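You operate a simulated robot arm through the tools that you are given. There is no shell and no other tool.

You run a simulated robot arm. Do the job below in one go: nothing can be reset, and whatever is moved stays where it is left.

TASK
Clamp the yellow post, rub its glue mark off, free it and put it in the yellow crate.
Fine: use the rubber block and put it back. Set down upright: rubber block. What is to be rubbed or washed off counts as gone when no trace of it is left.

The check looks at the end state, three seconds after you hand in, the way a careful person would. Anything else that was tipped, shoved, dropped, spilled or broken makes it a failure.

THE ROBOT
A 7-joint arm with a two-finger parallel gripper, fixed in place. Base frame: the origin is on the floor under the middle of its stand, x ahead of it, y to its left, z up; the work surface is at about z = 72. Lengths are in cm, angles in rad, forces in N, time in s.
With the tool pointing down near the work surface it reaches from about 28 to 68 cm from the base axis. Its first joint turns from -1.152 to 1.152 rad. Payload 1.57 kg.
The TCP is the grasp point between the finger pads, 3 cm short of the fingertips. In the tool frame z runs along the fingers and y along their closing line. The gripper opens to 11 cm. The fingers are 2.4 cm wide and 1.2 cm thick; the gripper's body (4.8 by 11.2 cm) begins 7.8 cm behind the TCP.
Orientation is that of the tool frame in the base frame, as a unit quaternion [x, y, z, w]. With the fingers straight down and closing along the base's y, the tool's x points along the base's -x, its y along +y and its z along -z.

THE INTERFACE
- The arm moves only by the tool jog_arm. Its argument "rows" is a list of rows, each an object (a shift or turn left out is 0, a gripper value left out holds the last) with "rotation": the turn, a rotation vector about the base's x, y, z in units of 6 degrees (1.0 is 6 degrees), a list of three; "delta_pos": the shift along the base's x, y, z in units of 20 mm (1.0 is 20 mm), a list of three; "grip": the closure, from 0 (fully open) to 1 (shut). In form: [{"rotation": [rx, ry, rz], "delta_pos": [x, y, z], "grip": grip}, ...]. A call has 1 to 20 rows; each row shifts and turns the commanded pose from where the row before left it. A call with a number of a shift or a turn outside -1 to 1 is refused whole. A row lasts 0.2 s, in which the tool goes at most 5 cm and 0.15 rad; a call with a longer step from one row to the next is refused whole, and so is a gripper value outside its range. Where a pose cannot be reached the arm comes as near as it can. A force on the tool above 40 N (or 10 N above the force at the start of the call, whichever is more), or a blocked arm, ends the call early, and 0.2 s more pass. The fingers move at their own pace (about 10.8 cm/s each) and stop on an object; they squeeze with about 32 N. The grip force told is the motor's: it shows also when the fingers shut on nothing. Time passes only in rows, and 0.2 s behind the last, so rows that do not move let the fingers close. It gives the time, the measured TCP pose, the force on the tool (base axes), the opening and the grip force at its end, in the units of the frame above (readings bear some noise), with the torque about the TCP (base axes, N m) and any sound that the robot's microphone picked up.
- Cameras (640 x 400 px; columns grow to the right, rows downward): "scene" is fixed at [16.5, -39.71, 139.39]; the picture's right is [0.73, -0.68, 0.00], its down [-0.45, -0.49, -0.74] and it looks along [0.51, 0.55, -0.67] (base axes); focal length 338 px, centre (320, 200). "wrist" rides on the gripper at [7, 1.6, -14.1] in the tool frame; the picture's right is [-0.23, 0.97, 0.00], its down [-0.86, -0.20, -0.48] and it looks along [-0.47, -0.11, 0.88] (tool axes); focal length 222 px, centre (320, 200).
- capture(camera): a new picture of that camera. It takes no simulated time.
- probe_pixels(camera, pixels): for up to 12 pixels [column, row] of the newest picture of that camera ("zoom" is the newest enlarged one), the place [x, y, z] in the base frame of the surface seen there, good to about 0.2 cm. It takes no simulated time.
- close_up(camera, box): a new picture of the part [left, top, right, bottom] of that camera's present view, enlarged. It takes no simulated time.
- job_done(): hands the job in; it is judged then, once.

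Open the gripper and draw the arm clear of the work before you hand the job in, unless the task says otherwise.

The tools are called after "Call:" as a command line: name --argument value ..., lists and objects as JSON in quotes. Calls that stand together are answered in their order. jog_arm: Moves the arm, as the interface text tells. Its arguments: {"type":"object","properties":{"rows":{"type":"array"}},"required":["rows"]} The other tools are called the same way: capture (camera) takes a picture; probe_pixels (camera, pixels) gives the place of the surface under pixels of a picture; close_up (camera, box) takes an enlarged picture of a part of a camera's view; job_done () hands the job in.

At the start:

```text
clock: 0.0
ee_pos: [48.02, 10.32, 101.06]
tool_rot: [0.0, 1.0, -0.001, 0.0]
contact_force: [-0.4, 0.0, 0.3]
ft_torque: [0.02, 0.0, 0.03]
width: 11.0
gripper_force: 0.0
```

scene: 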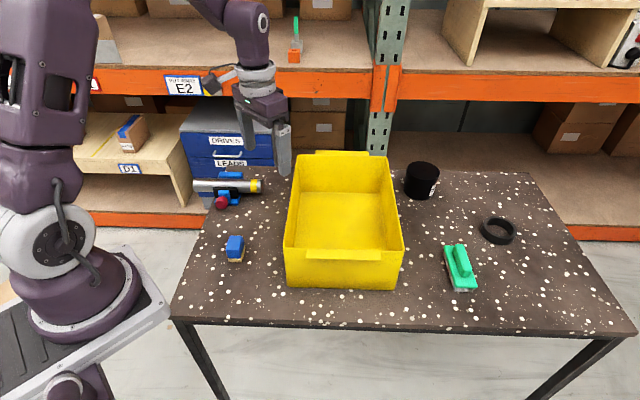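
wrist: 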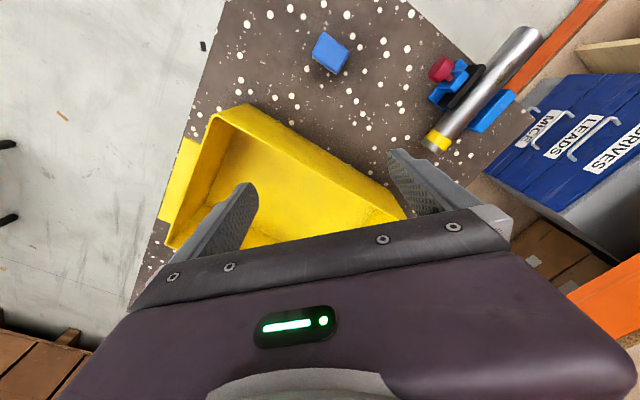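

I see the yellow crate in the middle, a clamp with a post at about (228,187) in the scene view, and a blue block at (235,248). I'll take close-ups to understand them.

Call:
close_up --camera "scene" --box '[170, 150, 290, 225]'

Call:
close_up --camera "wrist" --box '[400, 10, 560, 160]'

Call:
close_up --camera "scene" --box '[200, 220, 280, 270]'

Call:
close_up --camera "scene" --box '[390, 150, 550, 300]'

```text
5.33 times, centred on (230, 188) of scene
```

zoom: 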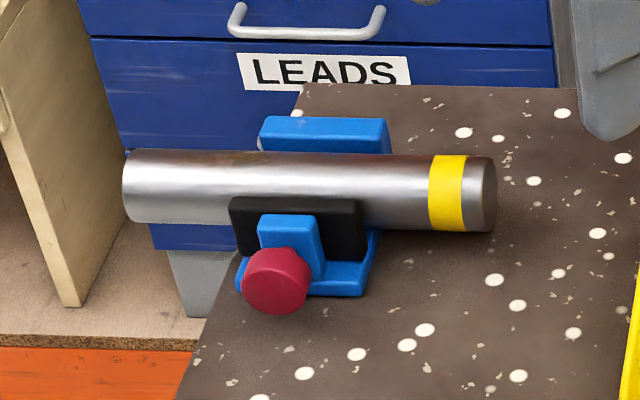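

```text
2.67 times, centred on (480, 85) of wrist
```

zoom: 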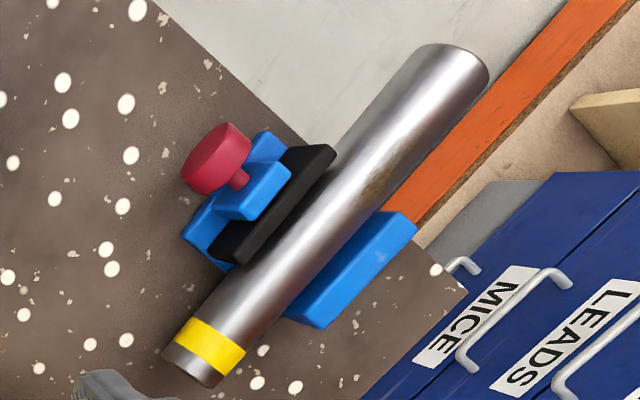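

```text
8.00 times, centred on (240, 245) of scene
```

zoom: 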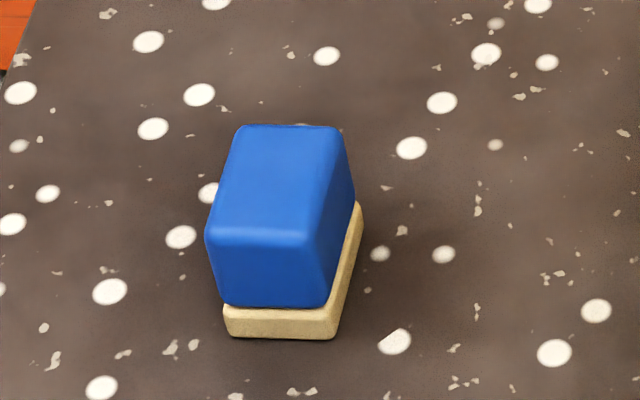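

```text
2.67 times, centred on (470, 225) of scene
```

zoom: 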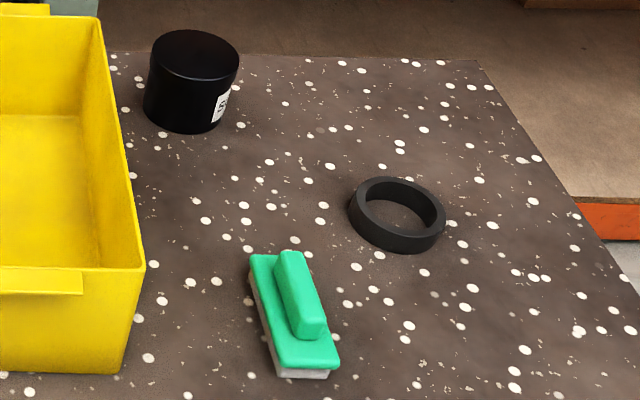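

The post lies in a vise (black jaw, red knob), with a brown glue smear on its top near the zoom's (375,185). I'll probe the geometry from fresh close-ups.

Call:
close_up --camera "wrist" --box '[400, 10, 560, 160]'

Call:
probe_pixels --camera "zoom" --pixels '[[375, 185], [340, 200], [420, 110], [250, 300], [200, 365], [450, 60], [360, 270], [310, 160], [240, 250], [270, 180], [205, 155], [240, 130]]'

Call:
close_up --camera "scene" --box '[200, 160, 272, 214]'

Call:
probe_pixels --camera "scene" --pixels '[[235, 240], [232, 250], [235, 260], [240, 247], [222, 203], [231, 190], [229, 196], [230, 174], [250, 187], [260, 187], [197, 186], [245, 207]]'

```text
2.67 times, centred on (480, 85) of wrist
```

zoom: 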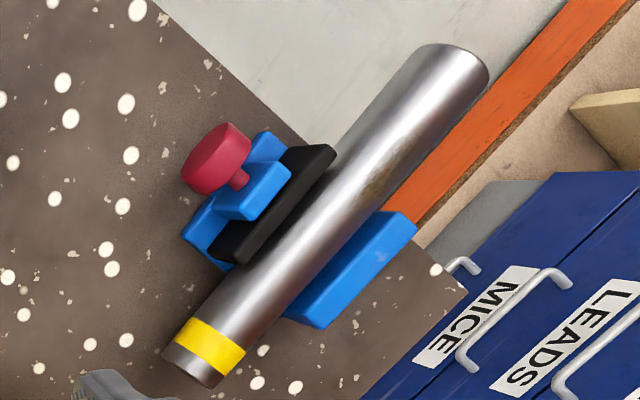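

```text
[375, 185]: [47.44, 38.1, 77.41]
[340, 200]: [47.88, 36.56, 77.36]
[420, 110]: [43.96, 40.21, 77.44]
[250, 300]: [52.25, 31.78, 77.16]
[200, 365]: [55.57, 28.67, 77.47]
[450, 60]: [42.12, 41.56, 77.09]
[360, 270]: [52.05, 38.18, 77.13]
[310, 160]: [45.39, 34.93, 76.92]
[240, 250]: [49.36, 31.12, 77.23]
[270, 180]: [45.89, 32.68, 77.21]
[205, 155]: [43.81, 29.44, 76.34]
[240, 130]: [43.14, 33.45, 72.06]
```

```text
7.41 times, centred on (236, 187) of scene
```

zoom: 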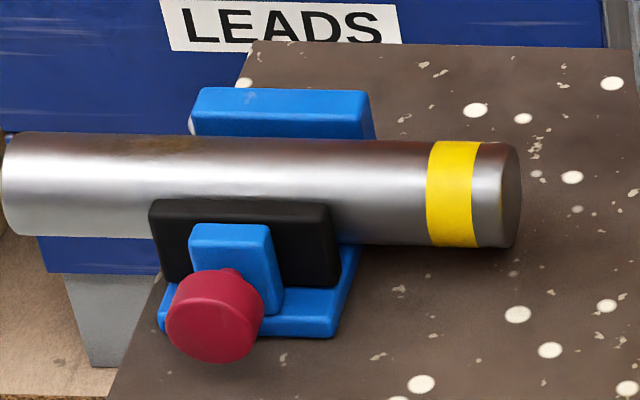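

```text
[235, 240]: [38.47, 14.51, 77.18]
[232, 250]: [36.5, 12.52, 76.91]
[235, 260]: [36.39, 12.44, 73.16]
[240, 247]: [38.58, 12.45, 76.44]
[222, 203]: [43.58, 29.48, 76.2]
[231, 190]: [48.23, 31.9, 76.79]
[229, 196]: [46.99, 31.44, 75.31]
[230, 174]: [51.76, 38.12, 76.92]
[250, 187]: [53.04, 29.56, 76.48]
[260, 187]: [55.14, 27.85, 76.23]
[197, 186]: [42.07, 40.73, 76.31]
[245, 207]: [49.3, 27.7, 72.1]
```

Post axis runs along roughly (-0.71,0.71) at height ~75, with its top at z≈77.4. The knob is at about (43.7,29.5,76), and the blue block is at about (37.5,13.5). I'll probe the crate's rims and floor, and look closer at the green block and the rings.

Call:
capture --camera "scene"

Call:
probe_pixels --camera "scene" --pixels '[[298, 158], [388, 160], [287, 250], [401, 250], [345, 252], [340, 215], [310, 230], [380, 230], [343, 157], [300, 200], [320, 190], [287, 285]]'

Call:
close_up --camera "scene" --box '[430, 230, 494, 300]'

Call:
probe_pixels --camera "zoom" --pixels '[[320, 200], [320, 120], [250, 200], [350, 300], [370, 345], [300, 350]]'

```text
taken
```

scene: 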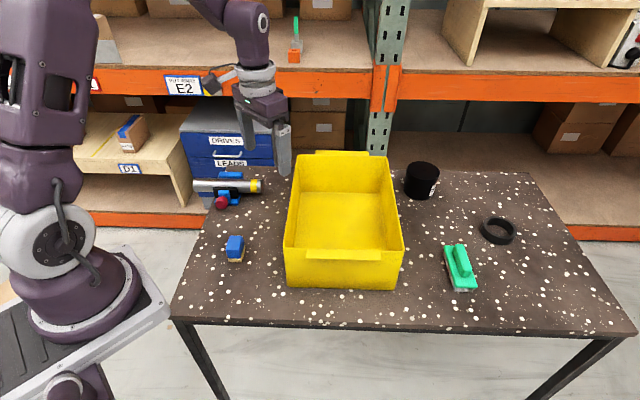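

```text
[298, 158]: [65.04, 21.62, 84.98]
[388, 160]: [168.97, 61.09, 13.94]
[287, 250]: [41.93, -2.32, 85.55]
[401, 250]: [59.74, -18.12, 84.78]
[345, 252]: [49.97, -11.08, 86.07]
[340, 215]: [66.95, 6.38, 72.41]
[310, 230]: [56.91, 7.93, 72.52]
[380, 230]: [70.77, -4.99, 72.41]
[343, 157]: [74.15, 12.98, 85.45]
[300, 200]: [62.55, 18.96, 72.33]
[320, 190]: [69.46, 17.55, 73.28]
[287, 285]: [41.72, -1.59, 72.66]
```

```text
5.71 times, centred on (462, 265) of scene
```

zoom: 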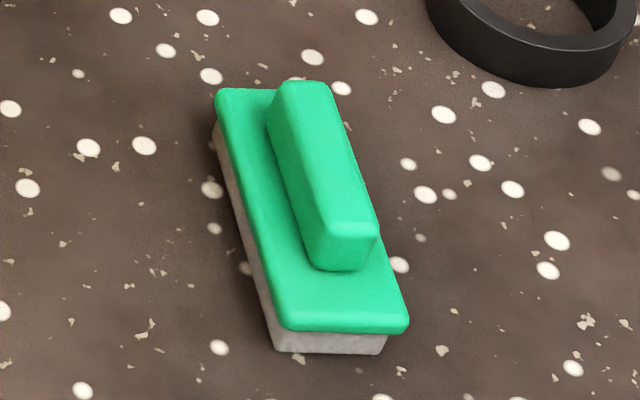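

```text
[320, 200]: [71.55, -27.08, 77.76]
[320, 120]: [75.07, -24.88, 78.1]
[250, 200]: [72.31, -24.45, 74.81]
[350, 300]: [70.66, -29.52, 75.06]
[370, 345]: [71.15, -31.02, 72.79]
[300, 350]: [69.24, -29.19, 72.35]
```

The green one has a gray felt pad, so the blue block with the tan rubber sole is the rubber block. I'll move the wrist camera above the vise for a closer look.

Call:
jog_arm --rows '[{"delta_pos": [-0.2, 0.9, -0.3], "grip": 0}, {"delta_pos": [-0.2, 0.9, -0.3]}, {"delta_pos": [-0.2, 0.9, -0.3]}, {"delta_pos": [-0.2, 0.9, -0.3]}, {"delta_pos": [-0.2, 0.9, -0.3]}, {"delta_pos": [-0.2, 0.9, -0.3]}, {"delta_pos": [-0.2, 0.9, -0.3]}, {"delta_pos": [-0.2, 0.9, -0.3]}, {"delta_pos": [-0.2, 0.9, -0.3]}, {"delta_pos": [-0.2, 0.9, -0.3]}, {}]'

Call:
capture --camera "wrist"

```text
clock: 2.4
ee_pos: [43.92, 28.38, 95.03]
tool_rot: [0.0, 1.0, 0.0, 0.0]
contact_force: [0.5, -0.7, -0.9]
ft_torque: [-0.01, 0.04, 0.03]
width: 11.01
gripper_force: 0.2
```

```text
taken
```

wrist: 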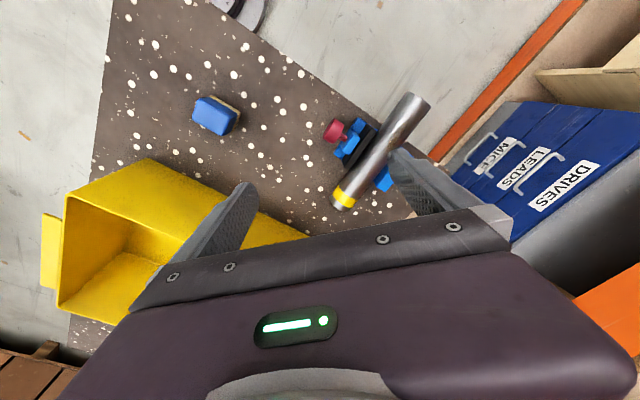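

The vise is now at about (365,150) in the wrist view. Zooming in there.

Call:
close_up --camera "wrist" --box '[310, 80, 440, 220]'

Call:
probe_pixels --camera "zoom" --pixels '[[90, 230], [200, 260], [260, 290], [230, 330], [290, 240], [440, 250], [400, 200], [480, 110], [240, 530], [200, 480], [330, 380], [380, 420]]'

```text
2.86 times, centred on (375, 150) of wrist
```

zoom: 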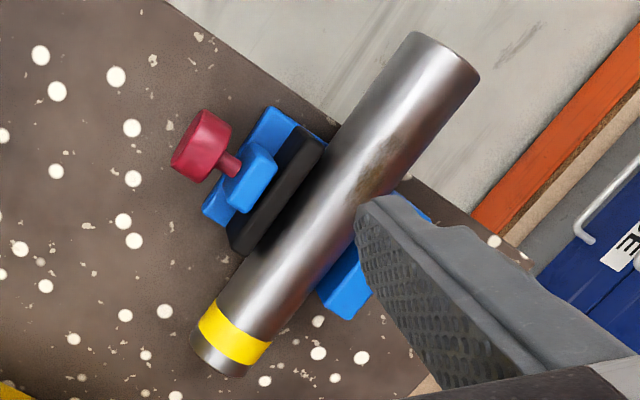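

```text
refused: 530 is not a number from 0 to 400
```

The knob has a stem passing through a blue bracket to the black jaw. I'll turn the tool 45° and move closer for a clear view of the knob and the glue smear.

Call:
jog_arm --rows '[{"rotation": [0, 0, 0.75], "delta_pos": [0, 0.2, -0.3]}, {"rotation": [0, 0, 0.75], "delta_pos": [0, 0.2, -0.3]}, {"rotation": [0, 0, 0.75], "delta_pos": [0, 0.2, -0.3]}, {"rotation": [0, 0, 0.75], "delta_pos": [0, 0.2, -0.3]}, {"rotation": [0, 0, 0.75], "delta_pos": [0, 0.2, -0.3]}, {"rotation": [0, 0, 0.75], "delta_pos": [0, 0.2, -0.3]}, {"rotation": [0, 0, 0.75], "delta_pos": [0, 0.2, -0.3]}, {"rotation": [0, 0, 0.75], "delta_pos": [0, 0.2, -0.3]}, {"rotation": [0, 0, 0.75], "delta_pos": [0, 0.2, -0.3]}, {"rotation": [0, 0, 0.75], "delta_pos": [0, 0.2, -0.3]}, {}]'

Call:
capture --camera "wrist"

```text
clock: 4.8
ee_pos: [44.03, 32.25, 89.05]
tool_rot: [-0.383, 0.924, 0.0, 0.0]
contact_force: [0.5, -0.1, 0.3]
ft_torque: [-0.01, 0.0, -0.01]
width: 11.0
gripper_force: 0.1
```

```text
taken
```

wrist: 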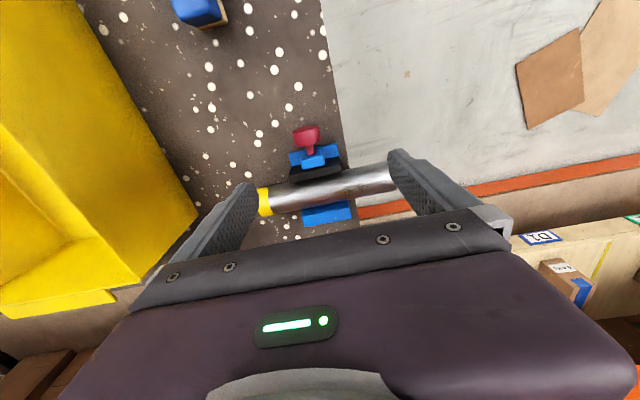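

Now the vise is seen between the fingers at (315,175). I'll zoom in and probe its parts.

Call:
close_up --camera "wrist" --box '[245, 115, 405, 235]'

Call:
probe_pixels --camera "zoom" --pixels '[[245, 80], [270, 155], [200, 225], [370, 195], [215, 160], [360, 135], [300, 370], [290, 350], [100, 340], [90, 300], [400, 240], [440, 220]]'

```text
3.33 times, centred on (325, 175) of wrist
```

zoom: 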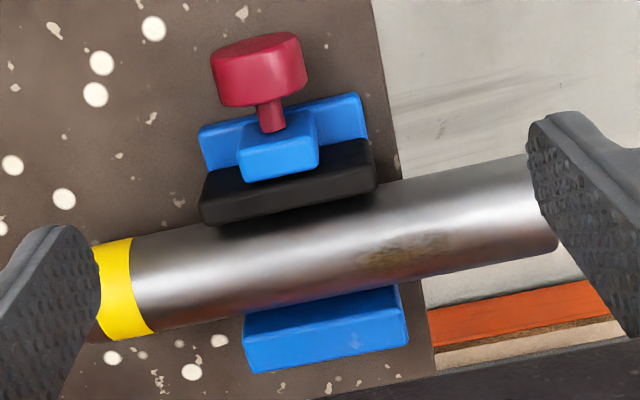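

```text
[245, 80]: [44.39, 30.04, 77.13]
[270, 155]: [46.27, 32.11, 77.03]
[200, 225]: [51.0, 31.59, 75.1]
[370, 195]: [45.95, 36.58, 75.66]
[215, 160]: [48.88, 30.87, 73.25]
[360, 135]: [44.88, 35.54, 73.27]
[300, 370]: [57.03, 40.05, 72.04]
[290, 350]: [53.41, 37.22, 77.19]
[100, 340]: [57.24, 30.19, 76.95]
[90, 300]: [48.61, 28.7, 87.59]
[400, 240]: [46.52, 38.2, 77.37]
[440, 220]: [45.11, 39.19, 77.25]
```

I'll probe fine detail across the jaws to find the gap between jaw and post, and the knob's size.

Call:
probe_pixels --camera "zoom" --pixels '[[280, 165], [285, 185], [288, 200], [292, 215], [296, 235], [300, 255], [304, 275], [310, 300], [315, 315], [320, 330], [325, 345], [328, 355]]'

Call:
probe_pixels --camera "zoom" --pixels '[[215, 65], [300, 45], [258, 40], [260, 60], [260, 95], [225, 100], [302, 85], [268, 115], [272, 128], [250, 170], [315, 155], [280, 135]]'

Call:
close_up --camera "wrist" --box '[285, 115, 355, 185]'

Call:
close_up --camera "wrist" --box '[310, 155, 380, 215]'

```text
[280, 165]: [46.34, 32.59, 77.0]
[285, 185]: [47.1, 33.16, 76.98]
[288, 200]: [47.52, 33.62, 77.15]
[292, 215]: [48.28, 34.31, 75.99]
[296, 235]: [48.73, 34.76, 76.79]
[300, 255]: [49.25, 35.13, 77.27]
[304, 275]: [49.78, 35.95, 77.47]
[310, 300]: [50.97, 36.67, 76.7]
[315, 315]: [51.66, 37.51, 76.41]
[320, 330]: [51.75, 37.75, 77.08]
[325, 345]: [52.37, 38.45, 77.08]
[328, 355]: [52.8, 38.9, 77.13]
```

```text
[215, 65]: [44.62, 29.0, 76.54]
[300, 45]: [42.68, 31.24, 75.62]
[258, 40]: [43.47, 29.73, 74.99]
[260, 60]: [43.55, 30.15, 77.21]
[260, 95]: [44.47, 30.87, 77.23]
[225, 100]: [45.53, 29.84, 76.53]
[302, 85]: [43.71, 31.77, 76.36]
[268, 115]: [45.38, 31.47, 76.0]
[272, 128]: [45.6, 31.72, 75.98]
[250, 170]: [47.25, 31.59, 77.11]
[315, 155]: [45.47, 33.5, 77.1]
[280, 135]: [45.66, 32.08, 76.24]
```

```text
5.71 times, centred on (320, 150) of wrist
```

zoom: 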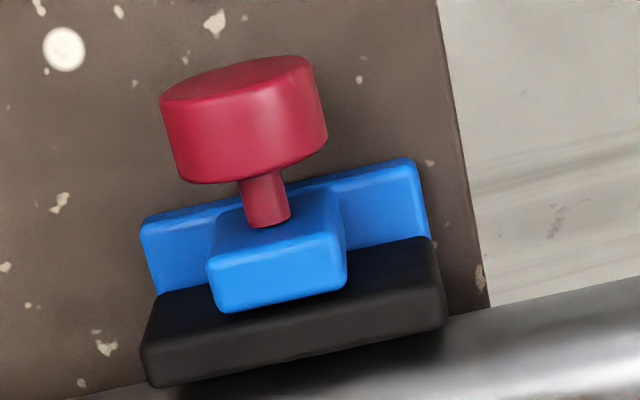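

```text
6.67 times, centred on (345, 185) of wrist
```

zoom: 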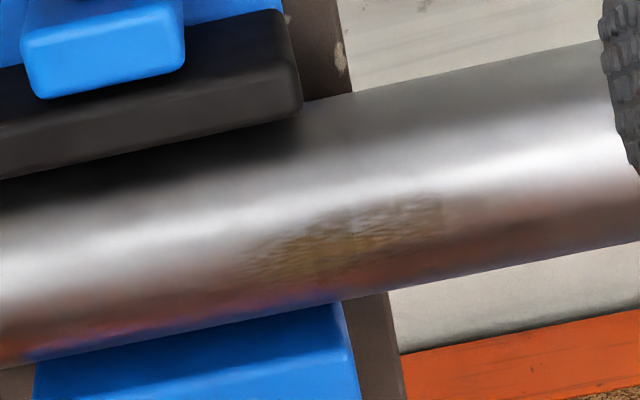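

The post (radius ≈2.05, axis at n≈60.45, z≈75.4) has free play of about 0.8 cm on the jaw side and 0.5 cm on the fixed side. I'll probe the knob and base plate edges more finely before gripping the knob.

Call:
close_up --camera "wrist" --box '[285, 115, 355, 185]'

Call:
probe_pixels --camera "zoom" --pixels '[[150, 225], [160, 280], [400, 168], [420, 230], [215, 240], [330, 205], [170, 110], [305, 62], [240, 75], [190, 175], [320, 140], [255, 175]]'

Call:
close_up --camera "scene" --box '[205, 180, 250, 215]'

Call:
probe_pixels --camera "zoom" --pixels '[[150, 290], [150, 220], [150, 365], [80, 290], [225, 290], [280, 340], [340, 340], [80, 310], [360, 300], [200, 200], [250, 380], [345, 375]]'

```text
5.71 times, centred on (320, 150) of wrist
```

zoom: 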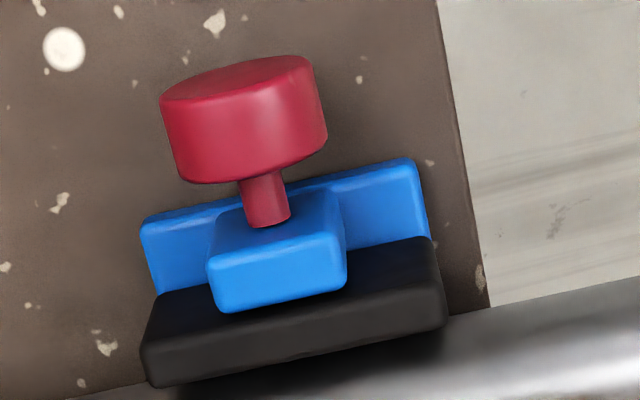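

```text
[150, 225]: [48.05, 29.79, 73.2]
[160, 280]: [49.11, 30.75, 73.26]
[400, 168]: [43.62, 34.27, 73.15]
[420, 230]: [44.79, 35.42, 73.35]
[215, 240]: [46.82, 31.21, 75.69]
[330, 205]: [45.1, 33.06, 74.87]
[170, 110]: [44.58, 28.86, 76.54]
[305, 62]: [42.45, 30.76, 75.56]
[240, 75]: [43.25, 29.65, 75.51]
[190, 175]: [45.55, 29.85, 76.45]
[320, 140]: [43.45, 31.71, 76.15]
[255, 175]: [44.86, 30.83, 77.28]
```

```text
11.43 times, centred on (228, 198) of scene
```

zoom: 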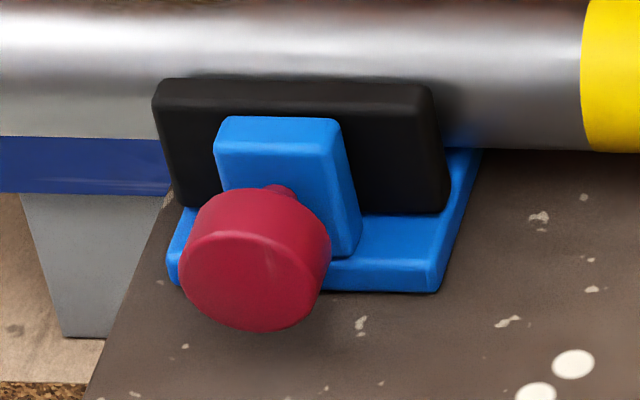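

```text
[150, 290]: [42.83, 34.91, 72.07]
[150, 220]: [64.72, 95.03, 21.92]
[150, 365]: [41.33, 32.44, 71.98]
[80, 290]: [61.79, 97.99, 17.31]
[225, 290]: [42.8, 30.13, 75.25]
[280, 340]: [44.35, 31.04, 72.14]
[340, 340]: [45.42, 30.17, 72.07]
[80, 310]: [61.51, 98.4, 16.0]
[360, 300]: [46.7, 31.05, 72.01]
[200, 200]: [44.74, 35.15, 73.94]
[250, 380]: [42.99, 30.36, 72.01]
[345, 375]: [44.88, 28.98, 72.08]
```

The base plate ends at n≈55, so fingers at the knob (n≈52.65) clear it; the knob is about 3.5 cm across with its axis at z≈75.4. I'll half close the fingers and come down over the knob.

Call:
jog_arm --rows '[{"delta_pos": [0.045, -0.96, 0], "grip": 0.45}, {"delta_pos": [0, 0, -0.7]}, {"delta_pos": [0, 0, -0.7]}, {"delta_pos": [0, 0, -0.7]}, {"delta_pos": [0, 0, -0.7]}, {"delta_pos": [0, 0, -0.7]}, {"delta_pos": [0, 0, -0.5]}, {"delta_pos": [0, 0, -0.5]}, {"delta_pos": [0, 0, -0.3]}, {}]'

Call:
capture --camera "wrist"

Call:
close_up --camera "scene" --box '[180, 130, 290, 230]'

```text
clock: 7.0
ee_pos: [44.01, 30.37, 79.5]
tool_rot: [-0.382, 0.924, 0.0, 0.001]
contact_force: [-0.8, -0.4, -0.3]
ft_torque: [-0.01, 0.01, -0.01]
width: 6.07
gripper_force: 0.1
```

```text
taken
```

wrist: 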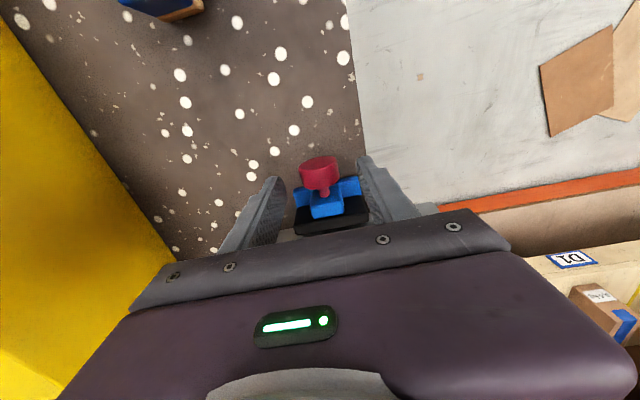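

```text
4.00 times, centred on (235, 180) of scene
```

zoom: 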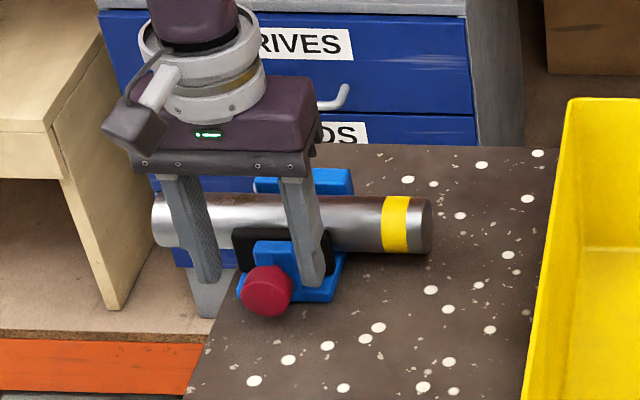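

The knob (318,170) is centred between the finger tips (272,185) and (368,165). I'll descend to z≈76.8 and close on it.

Call:
jog_arm --rows '[{"delta_pos": [0, 0, -0.45]}, {"delta_pos": [0, 0, -0.45]}, {"delta_pos": [0, 0, -0.45]}, {"grip": 0.6}, {"grip": 0.7}, {"grip": 0.8}, {}, {}]'

Call:
capture --camera "wrist"

```text
clock: 8.8
ee_pos: [44.01, 30.44, 76.95]
tool_rot: [-0.382, 0.924, 0.001, 0.0]
contact_force: [4.3, -4.6, -6.3]
ft_torque: [0.21, -0.32, 0.11]
width: 3.22
gripper_force: 40.8
```

```text
taken
```

wrist: 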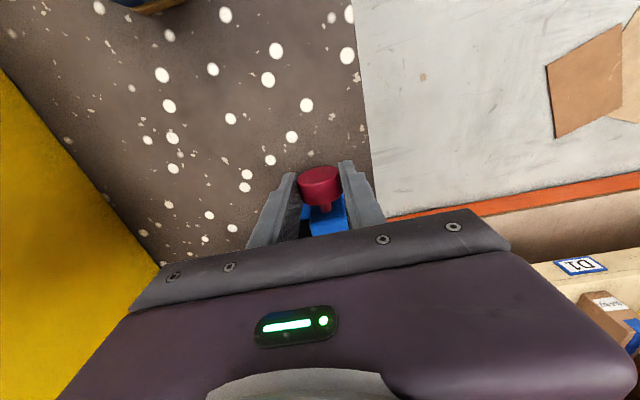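

The fingers hold the knob (width 3.2). I'll try a gentle 15° clockwise turn (about +n) and watch the torque and the jaw.

Call:
jog_arm --rows '[{"rotation": [0.354, 0.354, 0], "delta_pos": [0.025, -0.025, -0.001]}, {"rotation": [0.354, 0.354, 0], "delta_pos": [0.025, -0.025, -0.003]}, {"rotation": [0.354, 0.354, 0], "delta_pos": [0.025, -0.025, -0.005]}, {"rotation": [0.354, 0.354, 0], "delta_pos": [0.025, -0.025, -0.006]}, {"rotation": [0.354, 0.354, 0], "delta_pos": [0.025, -0.025, -0.008]}, {}]'

Call:
capture --camera "wrist"

```text
clock: 10.2
ee_pos: [44.31, 30.11, 76.6]
tool_rot: [-0.38, 0.916, 0.121, -0.05]
contact_force: [6.7, -2.1, -6.6]
ft_torque: [0.79, -0.91, -0.32]
width: 3.23
gripper_force: 40.6
```

```text
taken
```

wrist: 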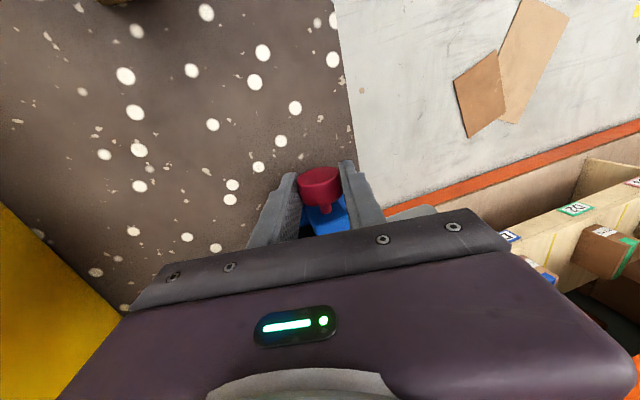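

The turn met little torque about n, so the knob seems to turn freely. I'll continue to 50° and then check whether the jaw has advanced.

Call:
jog_arm --rows '[{"rotation": [0.589, 0.589, 0], "delta_pos": [0.0397, -0.0397, -0.0177]}, {"rotation": [0.589, 0.589, 0], "delta_pos": [0.0385, -0.0385, -0.0225]}, {"rotation": [0.589, 0.589, 0], "delta_pos": [0.0369, -0.0369, -0.0272]}, {"rotation": [0.589, 0.589, 0], "delta_pos": [0.0351, -0.0351, -0.0316]}, {"rotation": [0.589, 0.589, 0], "delta_pos": [0.033, -0.033, -0.0359]}, {"rotation": [0.589, 0.589, 0], "delta_pos": [0.0307, -0.0307, -0.0398]}, {"rotation": [0.589, 0.589, 0], "delta_pos": [0.0281, -0.0281, -0.0434]}, {}]'

Call:
capture --camera "wrist"

Call:
close_up --camera "scene" --box '[180, 130, 290, 230]'

```text
clock: 12.0
ee_pos: [44.77, 29.6, 76.19]
tool_rot: [-0.346, 0.838, 0.391, -0.161]
contact_force: [-1.0, 13.2, -25.4]
ft_torque: [-0.12, -0.12, 0.39]
width: 3.22
gripper_force: 40.2
```

```text
taken
```

wrist: 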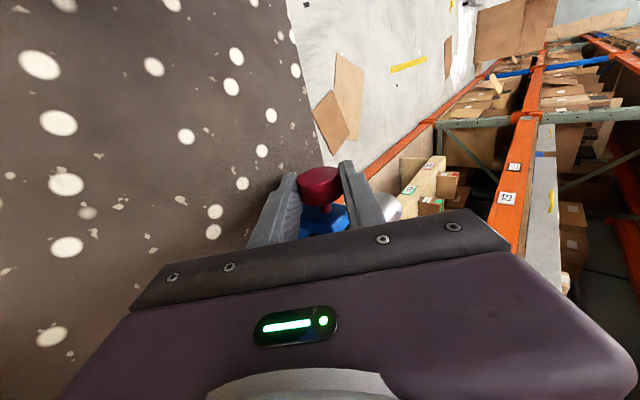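

```text
4.00 times, centred on (235, 180) of scene
```

zoom: 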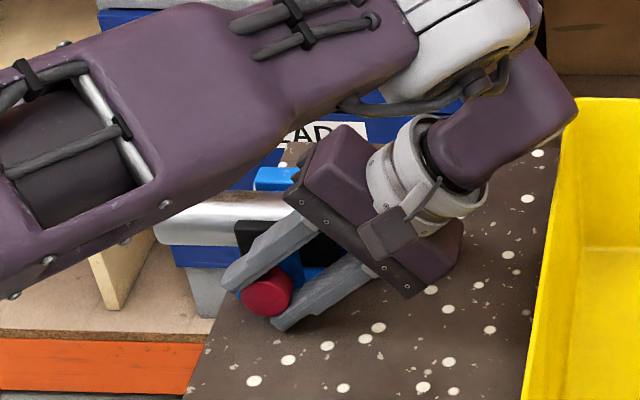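

The sideways pull toward +n grew as I turned, so it looks like a screw that draws in. I'll ease the fingers open a little, back off along the tool axis by 0.85 cm, and open slightly more.

Call:
jog_arm --rows '[{"grip": 0.65}, {"delta_pos": [0.115, -0.115, 0.137]}, {"delta_pos": [0.115, -0.115, 0.137]}, {"grip": 0.6}, {}]'

Call:
capture --camera "wrist"

Call:
close_up --camera "scene" --box '[180, 140, 290, 230]'

```text
clock: 13.2
ee_pos: [45.24, 28.99, 76.92]
tool_rot: [-0.347, 0.837, 0.39, -0.162]
contact_force: [0.7, 0.0, -0.5]
ft_torque: [-0.01, 0.03, -0.01]
width: 4.39
gripper_force: 0.0
```

```text
taken
```

wrist: 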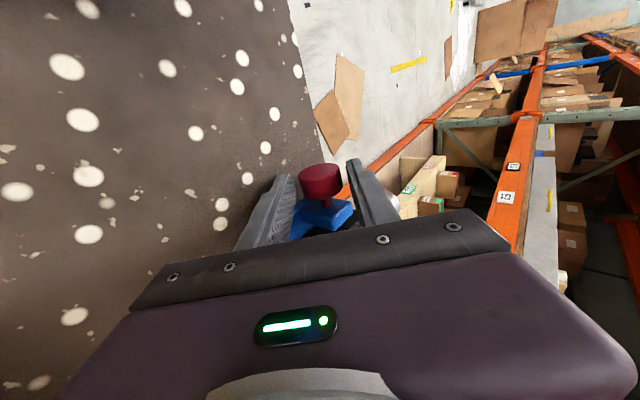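

```text
4.44 times, centred on (235, 185) of scene
```

zoom: 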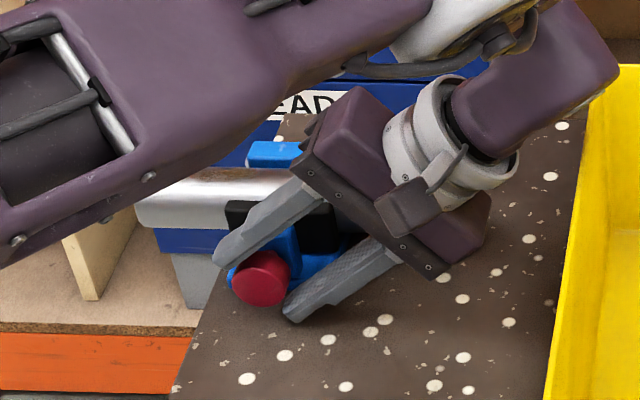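

Fingers now straddle the knob freely with no force. I'll zoom in to see if the stem has shortened and the jaw moved.

Call:
close_up --camera "wrist" --box '[280, 150, 360, 245]'

Call:
probe_pixels --camera "wrist" --pixels '[[320, 170], [320, 178], [320, 190], [320, 196], [319, 204], [307, 190], [333, 188], [330, 218], [305, 225], [345, 215], [310, 172], [330, 170]]'

```text
4.21 times, centred on (320, 198) of wrist
```

zoom: 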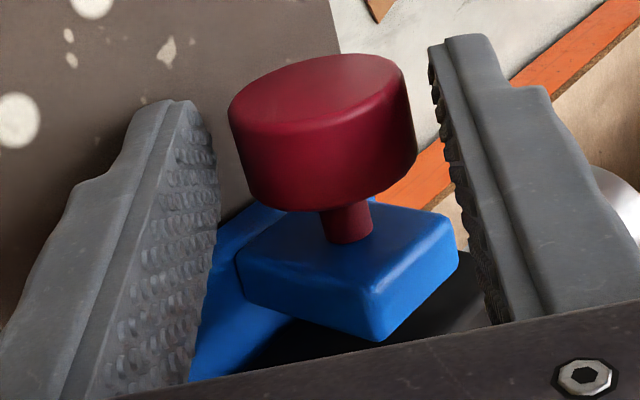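

```text
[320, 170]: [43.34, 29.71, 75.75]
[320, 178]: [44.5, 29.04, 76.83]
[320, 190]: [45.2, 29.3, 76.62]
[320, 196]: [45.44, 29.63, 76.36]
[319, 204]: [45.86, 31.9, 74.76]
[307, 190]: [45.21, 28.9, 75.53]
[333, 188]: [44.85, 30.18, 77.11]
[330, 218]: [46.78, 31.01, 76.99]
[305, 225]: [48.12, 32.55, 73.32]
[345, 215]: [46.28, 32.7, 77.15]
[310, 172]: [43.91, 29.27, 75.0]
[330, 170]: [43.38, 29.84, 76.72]
```

The knob barely advanced, if at all (back face n≈51.7), so I need a clearer comparison. I'll rotate the open fingers back around the knob axis to vertical and look at the jaw from the earlier view.

Call:
jog_arm --rows '[{"rotation": [-0.589, -0.589, 0], "delta_pos": [-0.0475, 0.0475, 0.0733]}, {"rotation": [-0.589, -0.589, 0], "delta_pos": [-0.0518, 0.0518, 0.0671]}, {"rotation": [-0.589, -0.589, 0], "delta_pos": [-0.0558, 0.0558, 0.0606]}, {"rotation": [-0.589, -0.589, 0], "delta_pos": [-0.0593, 0.0593, 0.0534]}, {"rotation": [-0.589, -0.589, 0], "delta_pos": [-0.0624, 0.0624, 0.0459]}, {"rotation": [-0.589, -0.589, 0], "delta_pos": [-0.065, 0.065, 0.0381]}, {"rotation": [-0.589, -0.589, 0], "delta_pos": [-0.0671, 0.0671, 0.0299]}, {"rotation": [-0.589, -0.589, 0], "delta_pos": [-0.0686, 0.0686, 0.0215]}, {"rotation": [-0.589, -0.589, 0], "delta_pos": [-0.0697, 0.0697, 0.013]}, {"rotation": [-0.589, -0.589, 0], "delta_pos": [-0.0703, 0.0703, 0.0043]}, {}]'

Call:
close_up --camera "wrist" --box '[280, 140, 360, 240]'

Call:
close_up --camera "scene" --box '[205, 180, 250, 215]'

```text
clock: 15.6
ee_pos: [43.93, 30.31, 77.7]
tool_rot: [-0.382, 0.924, 0.0, -0.001]
contact_force: [0.5, -1.0, -0.1]
ft_torque: [0.0, 0.02, 0.0]
width: 4.41
gripper_force: 0.1
```

```text
4.00 times, centred on (320, 190) of wrist
```

zoom: 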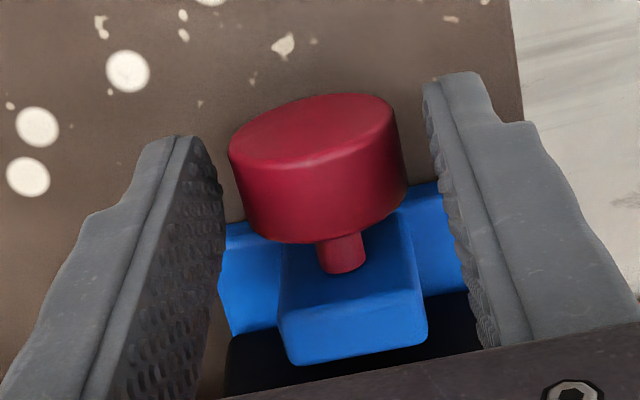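

```text
11.43 times, centred on (228, 198) of scene
```

zoom: 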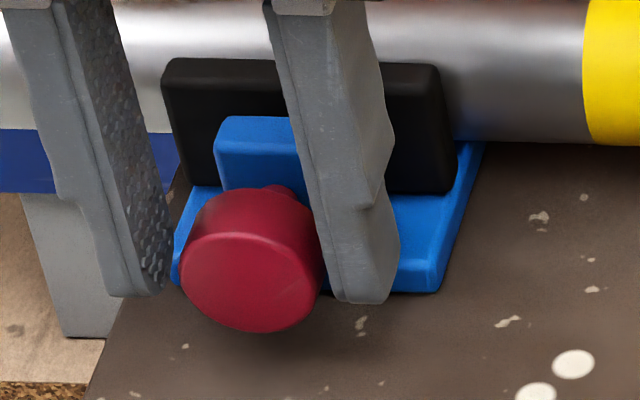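

The jaw has clearly moved toward the post (its top edge went from row 85 to 60 in the same zoom), so turning +n closes it. I'll probe how far it still has to go.

Call:
probe_pixels --camera "zoom" --pixels '[[200, 65], [230, 65], [410, 70], [200, 50], [230, 45], [230, 30], [230, 15], [430, 50], [430, 35], [430, 20], [500, 60], [500, 100]]'

Call:
close_up --camera "scene" --box '[200, 160, 272, 214]'

```text
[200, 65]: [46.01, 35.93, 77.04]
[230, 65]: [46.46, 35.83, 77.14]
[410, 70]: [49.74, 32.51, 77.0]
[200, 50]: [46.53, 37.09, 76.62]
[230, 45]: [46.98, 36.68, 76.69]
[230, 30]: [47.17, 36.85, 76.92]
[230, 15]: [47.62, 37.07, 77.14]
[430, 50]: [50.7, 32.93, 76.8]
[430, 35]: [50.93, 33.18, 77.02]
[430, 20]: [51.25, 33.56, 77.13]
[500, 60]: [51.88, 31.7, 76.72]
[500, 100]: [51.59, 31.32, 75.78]
```

```text
7.41 times, centred on (236, 187) of scene
```

zoom: 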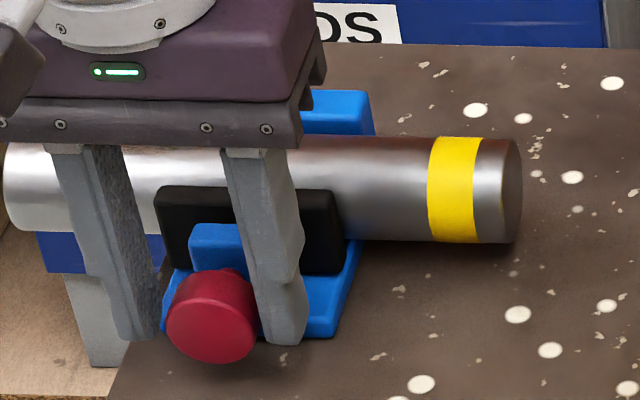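

The jaw is now touching the post with perhaps 0.3 cm left until the post meets the fixed jaw. I'll grip the knob again here and turn on in small steps, watching the torque.

Call:
jog_arm --rows '[{"grip": 0.68}, {"grip": 0.76}, {"grip": 0.8}, {}, {}]'

```text
clock: 16.8
ee_pos: [44.0, 30.3, 77.66]
tool_rot: [-0.383, 0.924, 0.001, 0.0]
contact_force: [3.2, -3.8, -0.5]
ft_torque: [-0.09, -0.09, 0.01]
width: 3.34
gripper_force: 41.9
```

Held with only a small side force (5 N). Turning 15° further in.

Call:
jog_arm --rows '[{"rotation": [0.589, 0.589, 0], "delta_pos": [0.0647, -0.0647, -0.004]}, {"rotation": [0.589, 0.589, 0], "delta_pos": [0.0642, -0.0642, -0.012]}, {"rotation": [0.589, 0.589, 0], "delta_pos": [0.0633, -0.0633, -0.0198]}, {}]'

Call:
close_up --camera "scene" --box '[200, 160, 272, 214]'

```text
clock: 17.8
ee_pos: [44.44, 29.93, 77.56]
tool_rot: [-0.379, 0.916, 0.121, -0.05]
contact_force: [-0.6, -12.1, 17.2]
ft_torque: [-0.28, 0.17, -0.09]
width: 3.36
gripper_force: 40.9
```

```text
7.41 times, centred on (236, 187) of scene
```

zoom: 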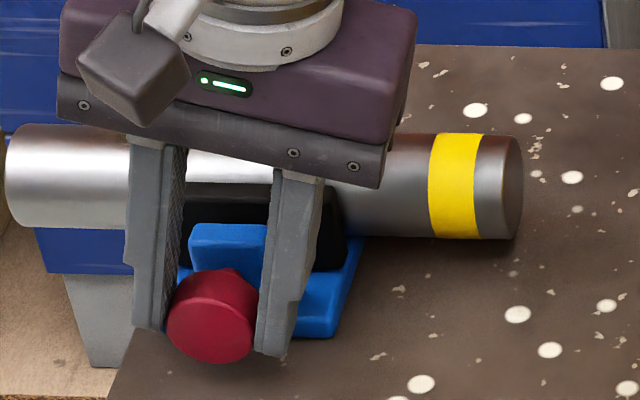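

The post moved about 0.2 cm more toward the fixed jaw; z force is 17 N so I'll raise the command slightly while turning another 10°.

Call:
jog_arm --rows '[{"delta_pos": [0, 0, 0.04]}, {"rotation": [0.589, 0.589, 0], "delta_pos": [0.0618, -0.0618, -0.0275]}, {"rotation": [0.589, 0.589, 0], "delta_pos": [0.0598, -0.0598, -0.035]}, {}]'

Call:
close_up --camera "scene" --box '[200, 160, 272, 214]'

```text
clock: 18.8
ee_pos: [44.89, 29.53, 77.46]
tool_rot: [-0.373, 0.902, 0.2, -0.084]
contact_force: [1.7, -16.7, -0.2]
ft_torque: [-0.67, -0.21, 0.14]
width: 3.36
gripper_force: 41.9
```

```text
7.41 times, centred on (236, 187) of scene
```

zoom: 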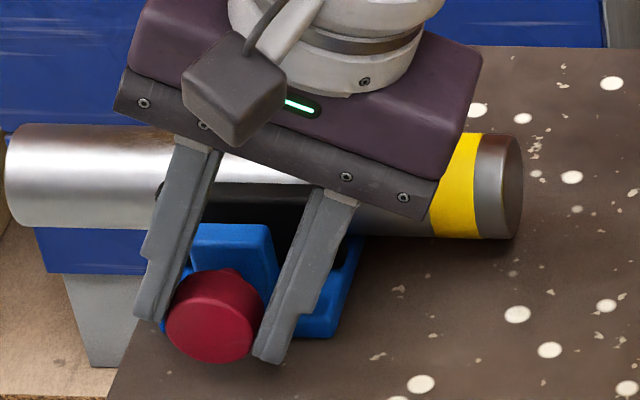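

The post stopped moving and resisting torque rose to about 0.4–0.6 N·m, so the jaw is seated. I'll turn 10° more to tighten it firmly.

Call:
jog_arm --rows '[{"rotation": [0.589, 0.589, 0], "delta_pos": [0.0575, -0.0575, -0.042]}, {"rotation": [0.589, 0.589, 0], "delta_pos": [0.0547, -0.0547, -0.049]}, {}]'

Call:
close_up --camera "scene" --box '[200, 160, 272, 214]'

```text
clock: 19.6
ee_pos: [45.02, 29.36, 77.25]
tool_rot: [-0.365, 0.881, 0.278, -0.115]
contact_force: [3.9, -19.6, -2.5]
ft_torque: [-0.81, -0.25, 0.17]
width: 3.24
gripper_force: 40.8
```

```text
7.41 times, centred on (236, 187) of scene
```

zoom: 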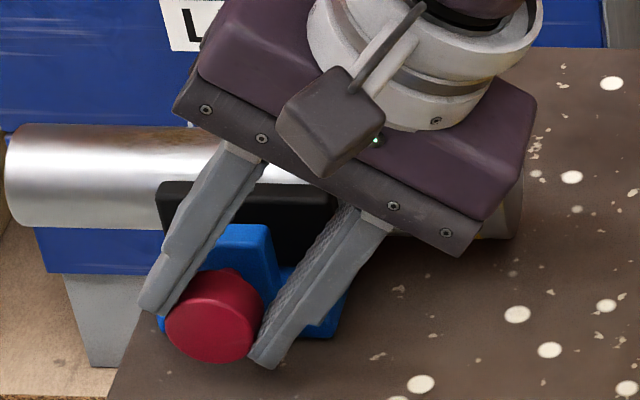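

Torque saturates at about 0.8 N·m, so the clamp is tight. I'll open the fingers, back away along the tool axis and swing upright above the vise to view the result.

Call:
jog_arm --rows '[{"grip": 0.6}, {"grip": 0.58}, {"delta_pos": [0.3, -0.3, 0.61]}, {"delta_pos": [0.3, -0.3, 0.61]}, {"delta_pos": [0.3, -0.3, 0.61]}, {"delta_pos": [0.3, -0.3, 0.61]}, {"rotation": [-0.589, -0.589, 0], "delta_pos": [-0.1, 0.1, 0.4]}, {"rotation": [-0.589, -0.589, 0], "delta_pos": [-0.1, 0.1, 0.4]}, {"rotation": [-0.589, -0.589, 0], "delta_pos": [-0.1, 0.1, 0.4]}, {"rotation": [-0.589, -0.589, 0], "delta_pos": [-0.1, 0.1, 0.4]}, {"rotation": [-0.589, -0.589, 0], "delta_pos": [-0.1, 0.1, 0.4]}, {"rotation": [-0.589, -0.589, 0], "delta_pos": [-0.1, 0.1, 0.4]}, {"rotation": [-0.589, -0.589, 0], "delta_pos": [-0.1, 0.1, 0.4]}, {"grip": 0}, {}]'

Call:
capture --camera "wrist"

Call:
close_up --camera "scene" --box '[200, 160, 272, 214]'

```text
clock: 22.8
ee_pos: [45.76, 28.67, 87.84]
tool_rot: [-0.382, 0.924, 0.0, 0.0]
contact_force: [-0.5, 0.2, -0.7]
ft_torque: [-0.02, 0.03, 0.0]
width: 11.0
gripper_force: 0.1
```

```text
taken
```

wrist: 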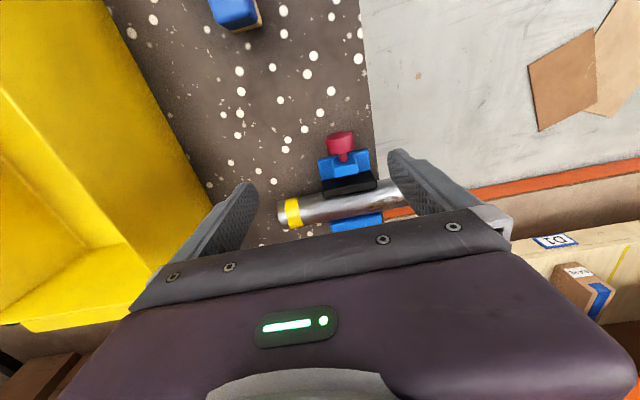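

```text
7.41 times, centred on (236, 187) of scene
```

zoom: 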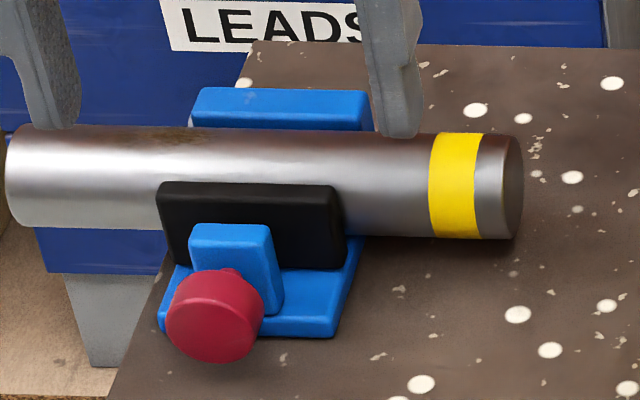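

The jaw is tight against the post and the vise base hasn't moved. Now I'll move over the post to map the glue mark.

Call:
jog_arm --rows '[{"delta_pos": [0.1, 0.9, 0.1]}, {"delta_pos": [0.1, 0.9, 0.1]}, {"delta_pos": [0.1, 0.9, 0.1]}, {"delta_pos": [0.1, 0.9, 0.1]}, {"delta_pos": [0.1, 0.9, 0.1]}, {}]'

Call:
capture --camera "wrist"

Call:
close_up --camera "wrist" --box '[260, 110, 370, 190]'

```text
clock: 24.2
ee_pos: [47.0, 37.59, 88.95]
tool_rot: [-0.383, 0.924, 0.0, 0.0]
contact_force: [-0.4, -0.1, -0.4]
ft_torque: [-0.03, 0.01, 0.01]
width: 11.01
gripper_force: 0.0
```

```text
taken
```

wrist: 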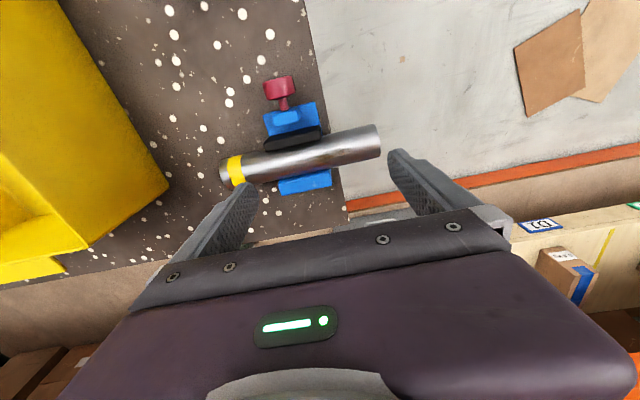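

```text
5.00 times, centred on (315, 150) of wrist
```

zoom: 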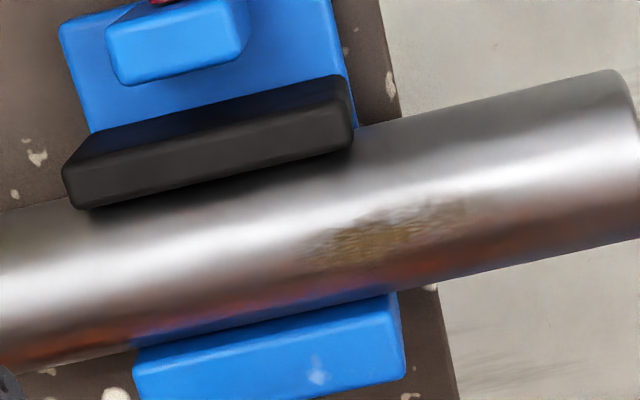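

The glue mark spans roughly (300,258) to (468,203) in this zoom. I'll probe its extents plus the post's ends and edges.

Call:
probe_pixels --camera "zoom" --pixels '[[305, 252], [335, 230], [340, 265], [380, 240], [400, 212], [410, 245], [440, 235], [465, 207], [460, 222], [385, 215], [370, 262], [320, 240]]'

Call:
probe_pixels --camera "zoom" --pixels '[[500, 130], [505, 160], [510, 190], [515, 220], [520, 250], [615, 75], [625, 120], [635, 200], [220, 140], [225, 160], [230, 180], [250, 330]]'

```text
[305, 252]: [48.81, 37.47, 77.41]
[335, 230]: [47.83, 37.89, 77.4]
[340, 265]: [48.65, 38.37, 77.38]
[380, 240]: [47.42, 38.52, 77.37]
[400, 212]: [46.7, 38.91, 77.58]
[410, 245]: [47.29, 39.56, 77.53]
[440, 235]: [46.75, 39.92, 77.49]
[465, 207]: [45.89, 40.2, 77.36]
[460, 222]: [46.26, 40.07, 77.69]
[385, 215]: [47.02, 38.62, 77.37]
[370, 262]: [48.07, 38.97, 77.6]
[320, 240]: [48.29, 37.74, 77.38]
```

```text
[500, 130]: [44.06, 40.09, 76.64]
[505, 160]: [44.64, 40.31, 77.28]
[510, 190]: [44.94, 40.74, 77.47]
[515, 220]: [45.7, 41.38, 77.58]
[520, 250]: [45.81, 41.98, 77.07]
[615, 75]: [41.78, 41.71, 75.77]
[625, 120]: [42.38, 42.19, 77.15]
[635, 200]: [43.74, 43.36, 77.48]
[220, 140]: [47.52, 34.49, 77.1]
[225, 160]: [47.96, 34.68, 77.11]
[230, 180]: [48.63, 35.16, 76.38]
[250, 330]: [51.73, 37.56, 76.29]
```

The mark lies right on the post's crest: t from about -8.1 to -3.9, n 60.4 to 61.6 (post axis n≈61.0, top z≈77.5). Next I'll move over to the blue rubber block to inspect it.

Call:
jog_arm --rows '[{"delta_pos": [-0.4, -1, 0]}, {"delta_pos": [-0.4, -1, 0]}, {"delta_pos": [-0.4, -1, 0]}, {"delta_pos": [-0.4, -1, 0]}, {"delta_pos": [-0.4, -1, 0]}, {"delta_pos": [-0.4, -1, 0]}, {"delta_pos": [-0.4, -1, 0]}, {"delta_pos": [-0.4, -1, 0]}, {"delta_pos": [-0.4, -1, 0]}, {"delta_pos": [-0.4, -1, 0]}, {"delta_pos": [-0.4, -1, 0]}, {"delta_pos": [-0.4, -1, 0]}, {}]'

Call:
capture --camera "wrist"

```text
clock: 27.0
ee_pos: [37.09, 13.29, 89.1]
tool_rot: [-0.382, 0.924, 0.0, -0.001]
contact_force: [0.5, 0.2, 0.8]
ft_torque: [0.0, 0.01, -0.03]
width: 10.98
gripper_force: 0.0
```

```text
taken
```

wrist: 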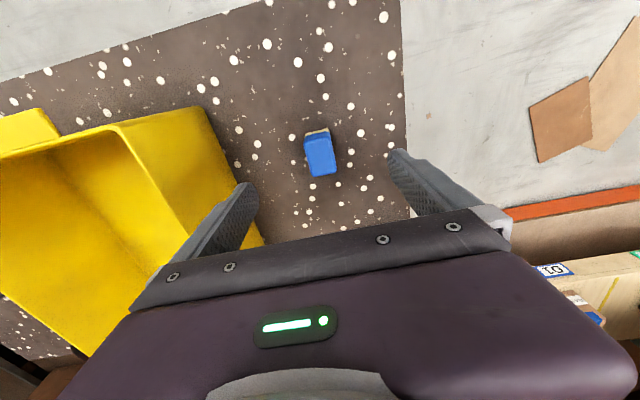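

The block at (320,152) sits centred between the fingers. Zooming and probing its edges.

Call:
close_up --camera "wrist" --box '[290, 115, 354, 185]'

Call:
probe_pixels --camera "zoom" --pixels '[[240, 155], [365, 140], [270, 310], [395, 290], [310, 220], [250, 115], [345, 90], [240, 90], [340, 70], [250, 180], [380, 220], [330, 300]]'

```text
5.71 times, centred on (322, 150) of wrist
```

zoom: 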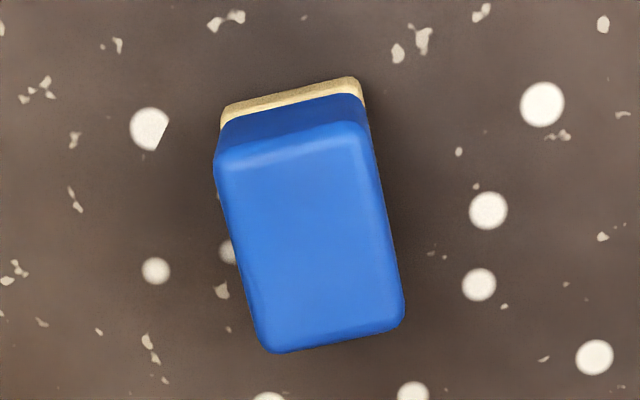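

```text
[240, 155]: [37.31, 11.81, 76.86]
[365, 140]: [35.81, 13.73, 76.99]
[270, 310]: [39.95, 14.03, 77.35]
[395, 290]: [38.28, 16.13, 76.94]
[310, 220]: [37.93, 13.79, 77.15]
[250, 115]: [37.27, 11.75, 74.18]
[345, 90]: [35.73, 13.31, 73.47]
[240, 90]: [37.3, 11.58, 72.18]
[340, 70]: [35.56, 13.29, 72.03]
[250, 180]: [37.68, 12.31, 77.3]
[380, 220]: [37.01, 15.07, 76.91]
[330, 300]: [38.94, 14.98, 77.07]
```

The block is about 4.4 × 3.1 cm, its long axis along n (45°), centre near (38.15,14.05), top z≈77.1, already aligned with the tool. I'll shift over it and come down to just above grasp height, then verify.

Call:
jog_arm --rows '[{"delta_pos": [0.47, 0.31, 0]}, {"delta_pos": [0, 0, -0.7]}, {"delta_pos": [0, 0, -0.7]}, {"delta_pos": [0, 0, -0.7]}, {"delta_pos": [0, 0, -0.7]}, {"delta_pos": [0, 0, -0.7]}, {"delta_pos": [0, 0, -0.7]}, {}, {}]'

Call:
capture --camera "wrist"

Call:
jog_arm --rows '[{}]'

```text
clock: 29.0
ee_pos: [38.1, 13.98, 80.58]
tool_rot: [-0.382, 0.924, -0.001, 0.0]
contact_force: [0.9, 0.4, -0.2]
ft_torque: [0.0, -0.01, 0.0]
width: 11.0
gripper_force: 0.0
```

```text
taken
```

wrist: 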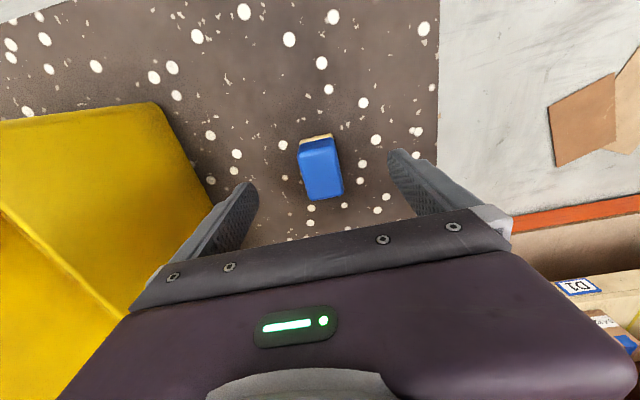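

```text
clock: 29.4
ee_pos: [38.1, 13.91, 80.5]
tool_rot: [-0.383, 0.924, 0.0, -0.001]
contact_force: [0.1, 0.2, -0.2]
ft_torque: [-0.03, 0.01, 0.0]
width: 10.96
gripper_force: 0.0
```

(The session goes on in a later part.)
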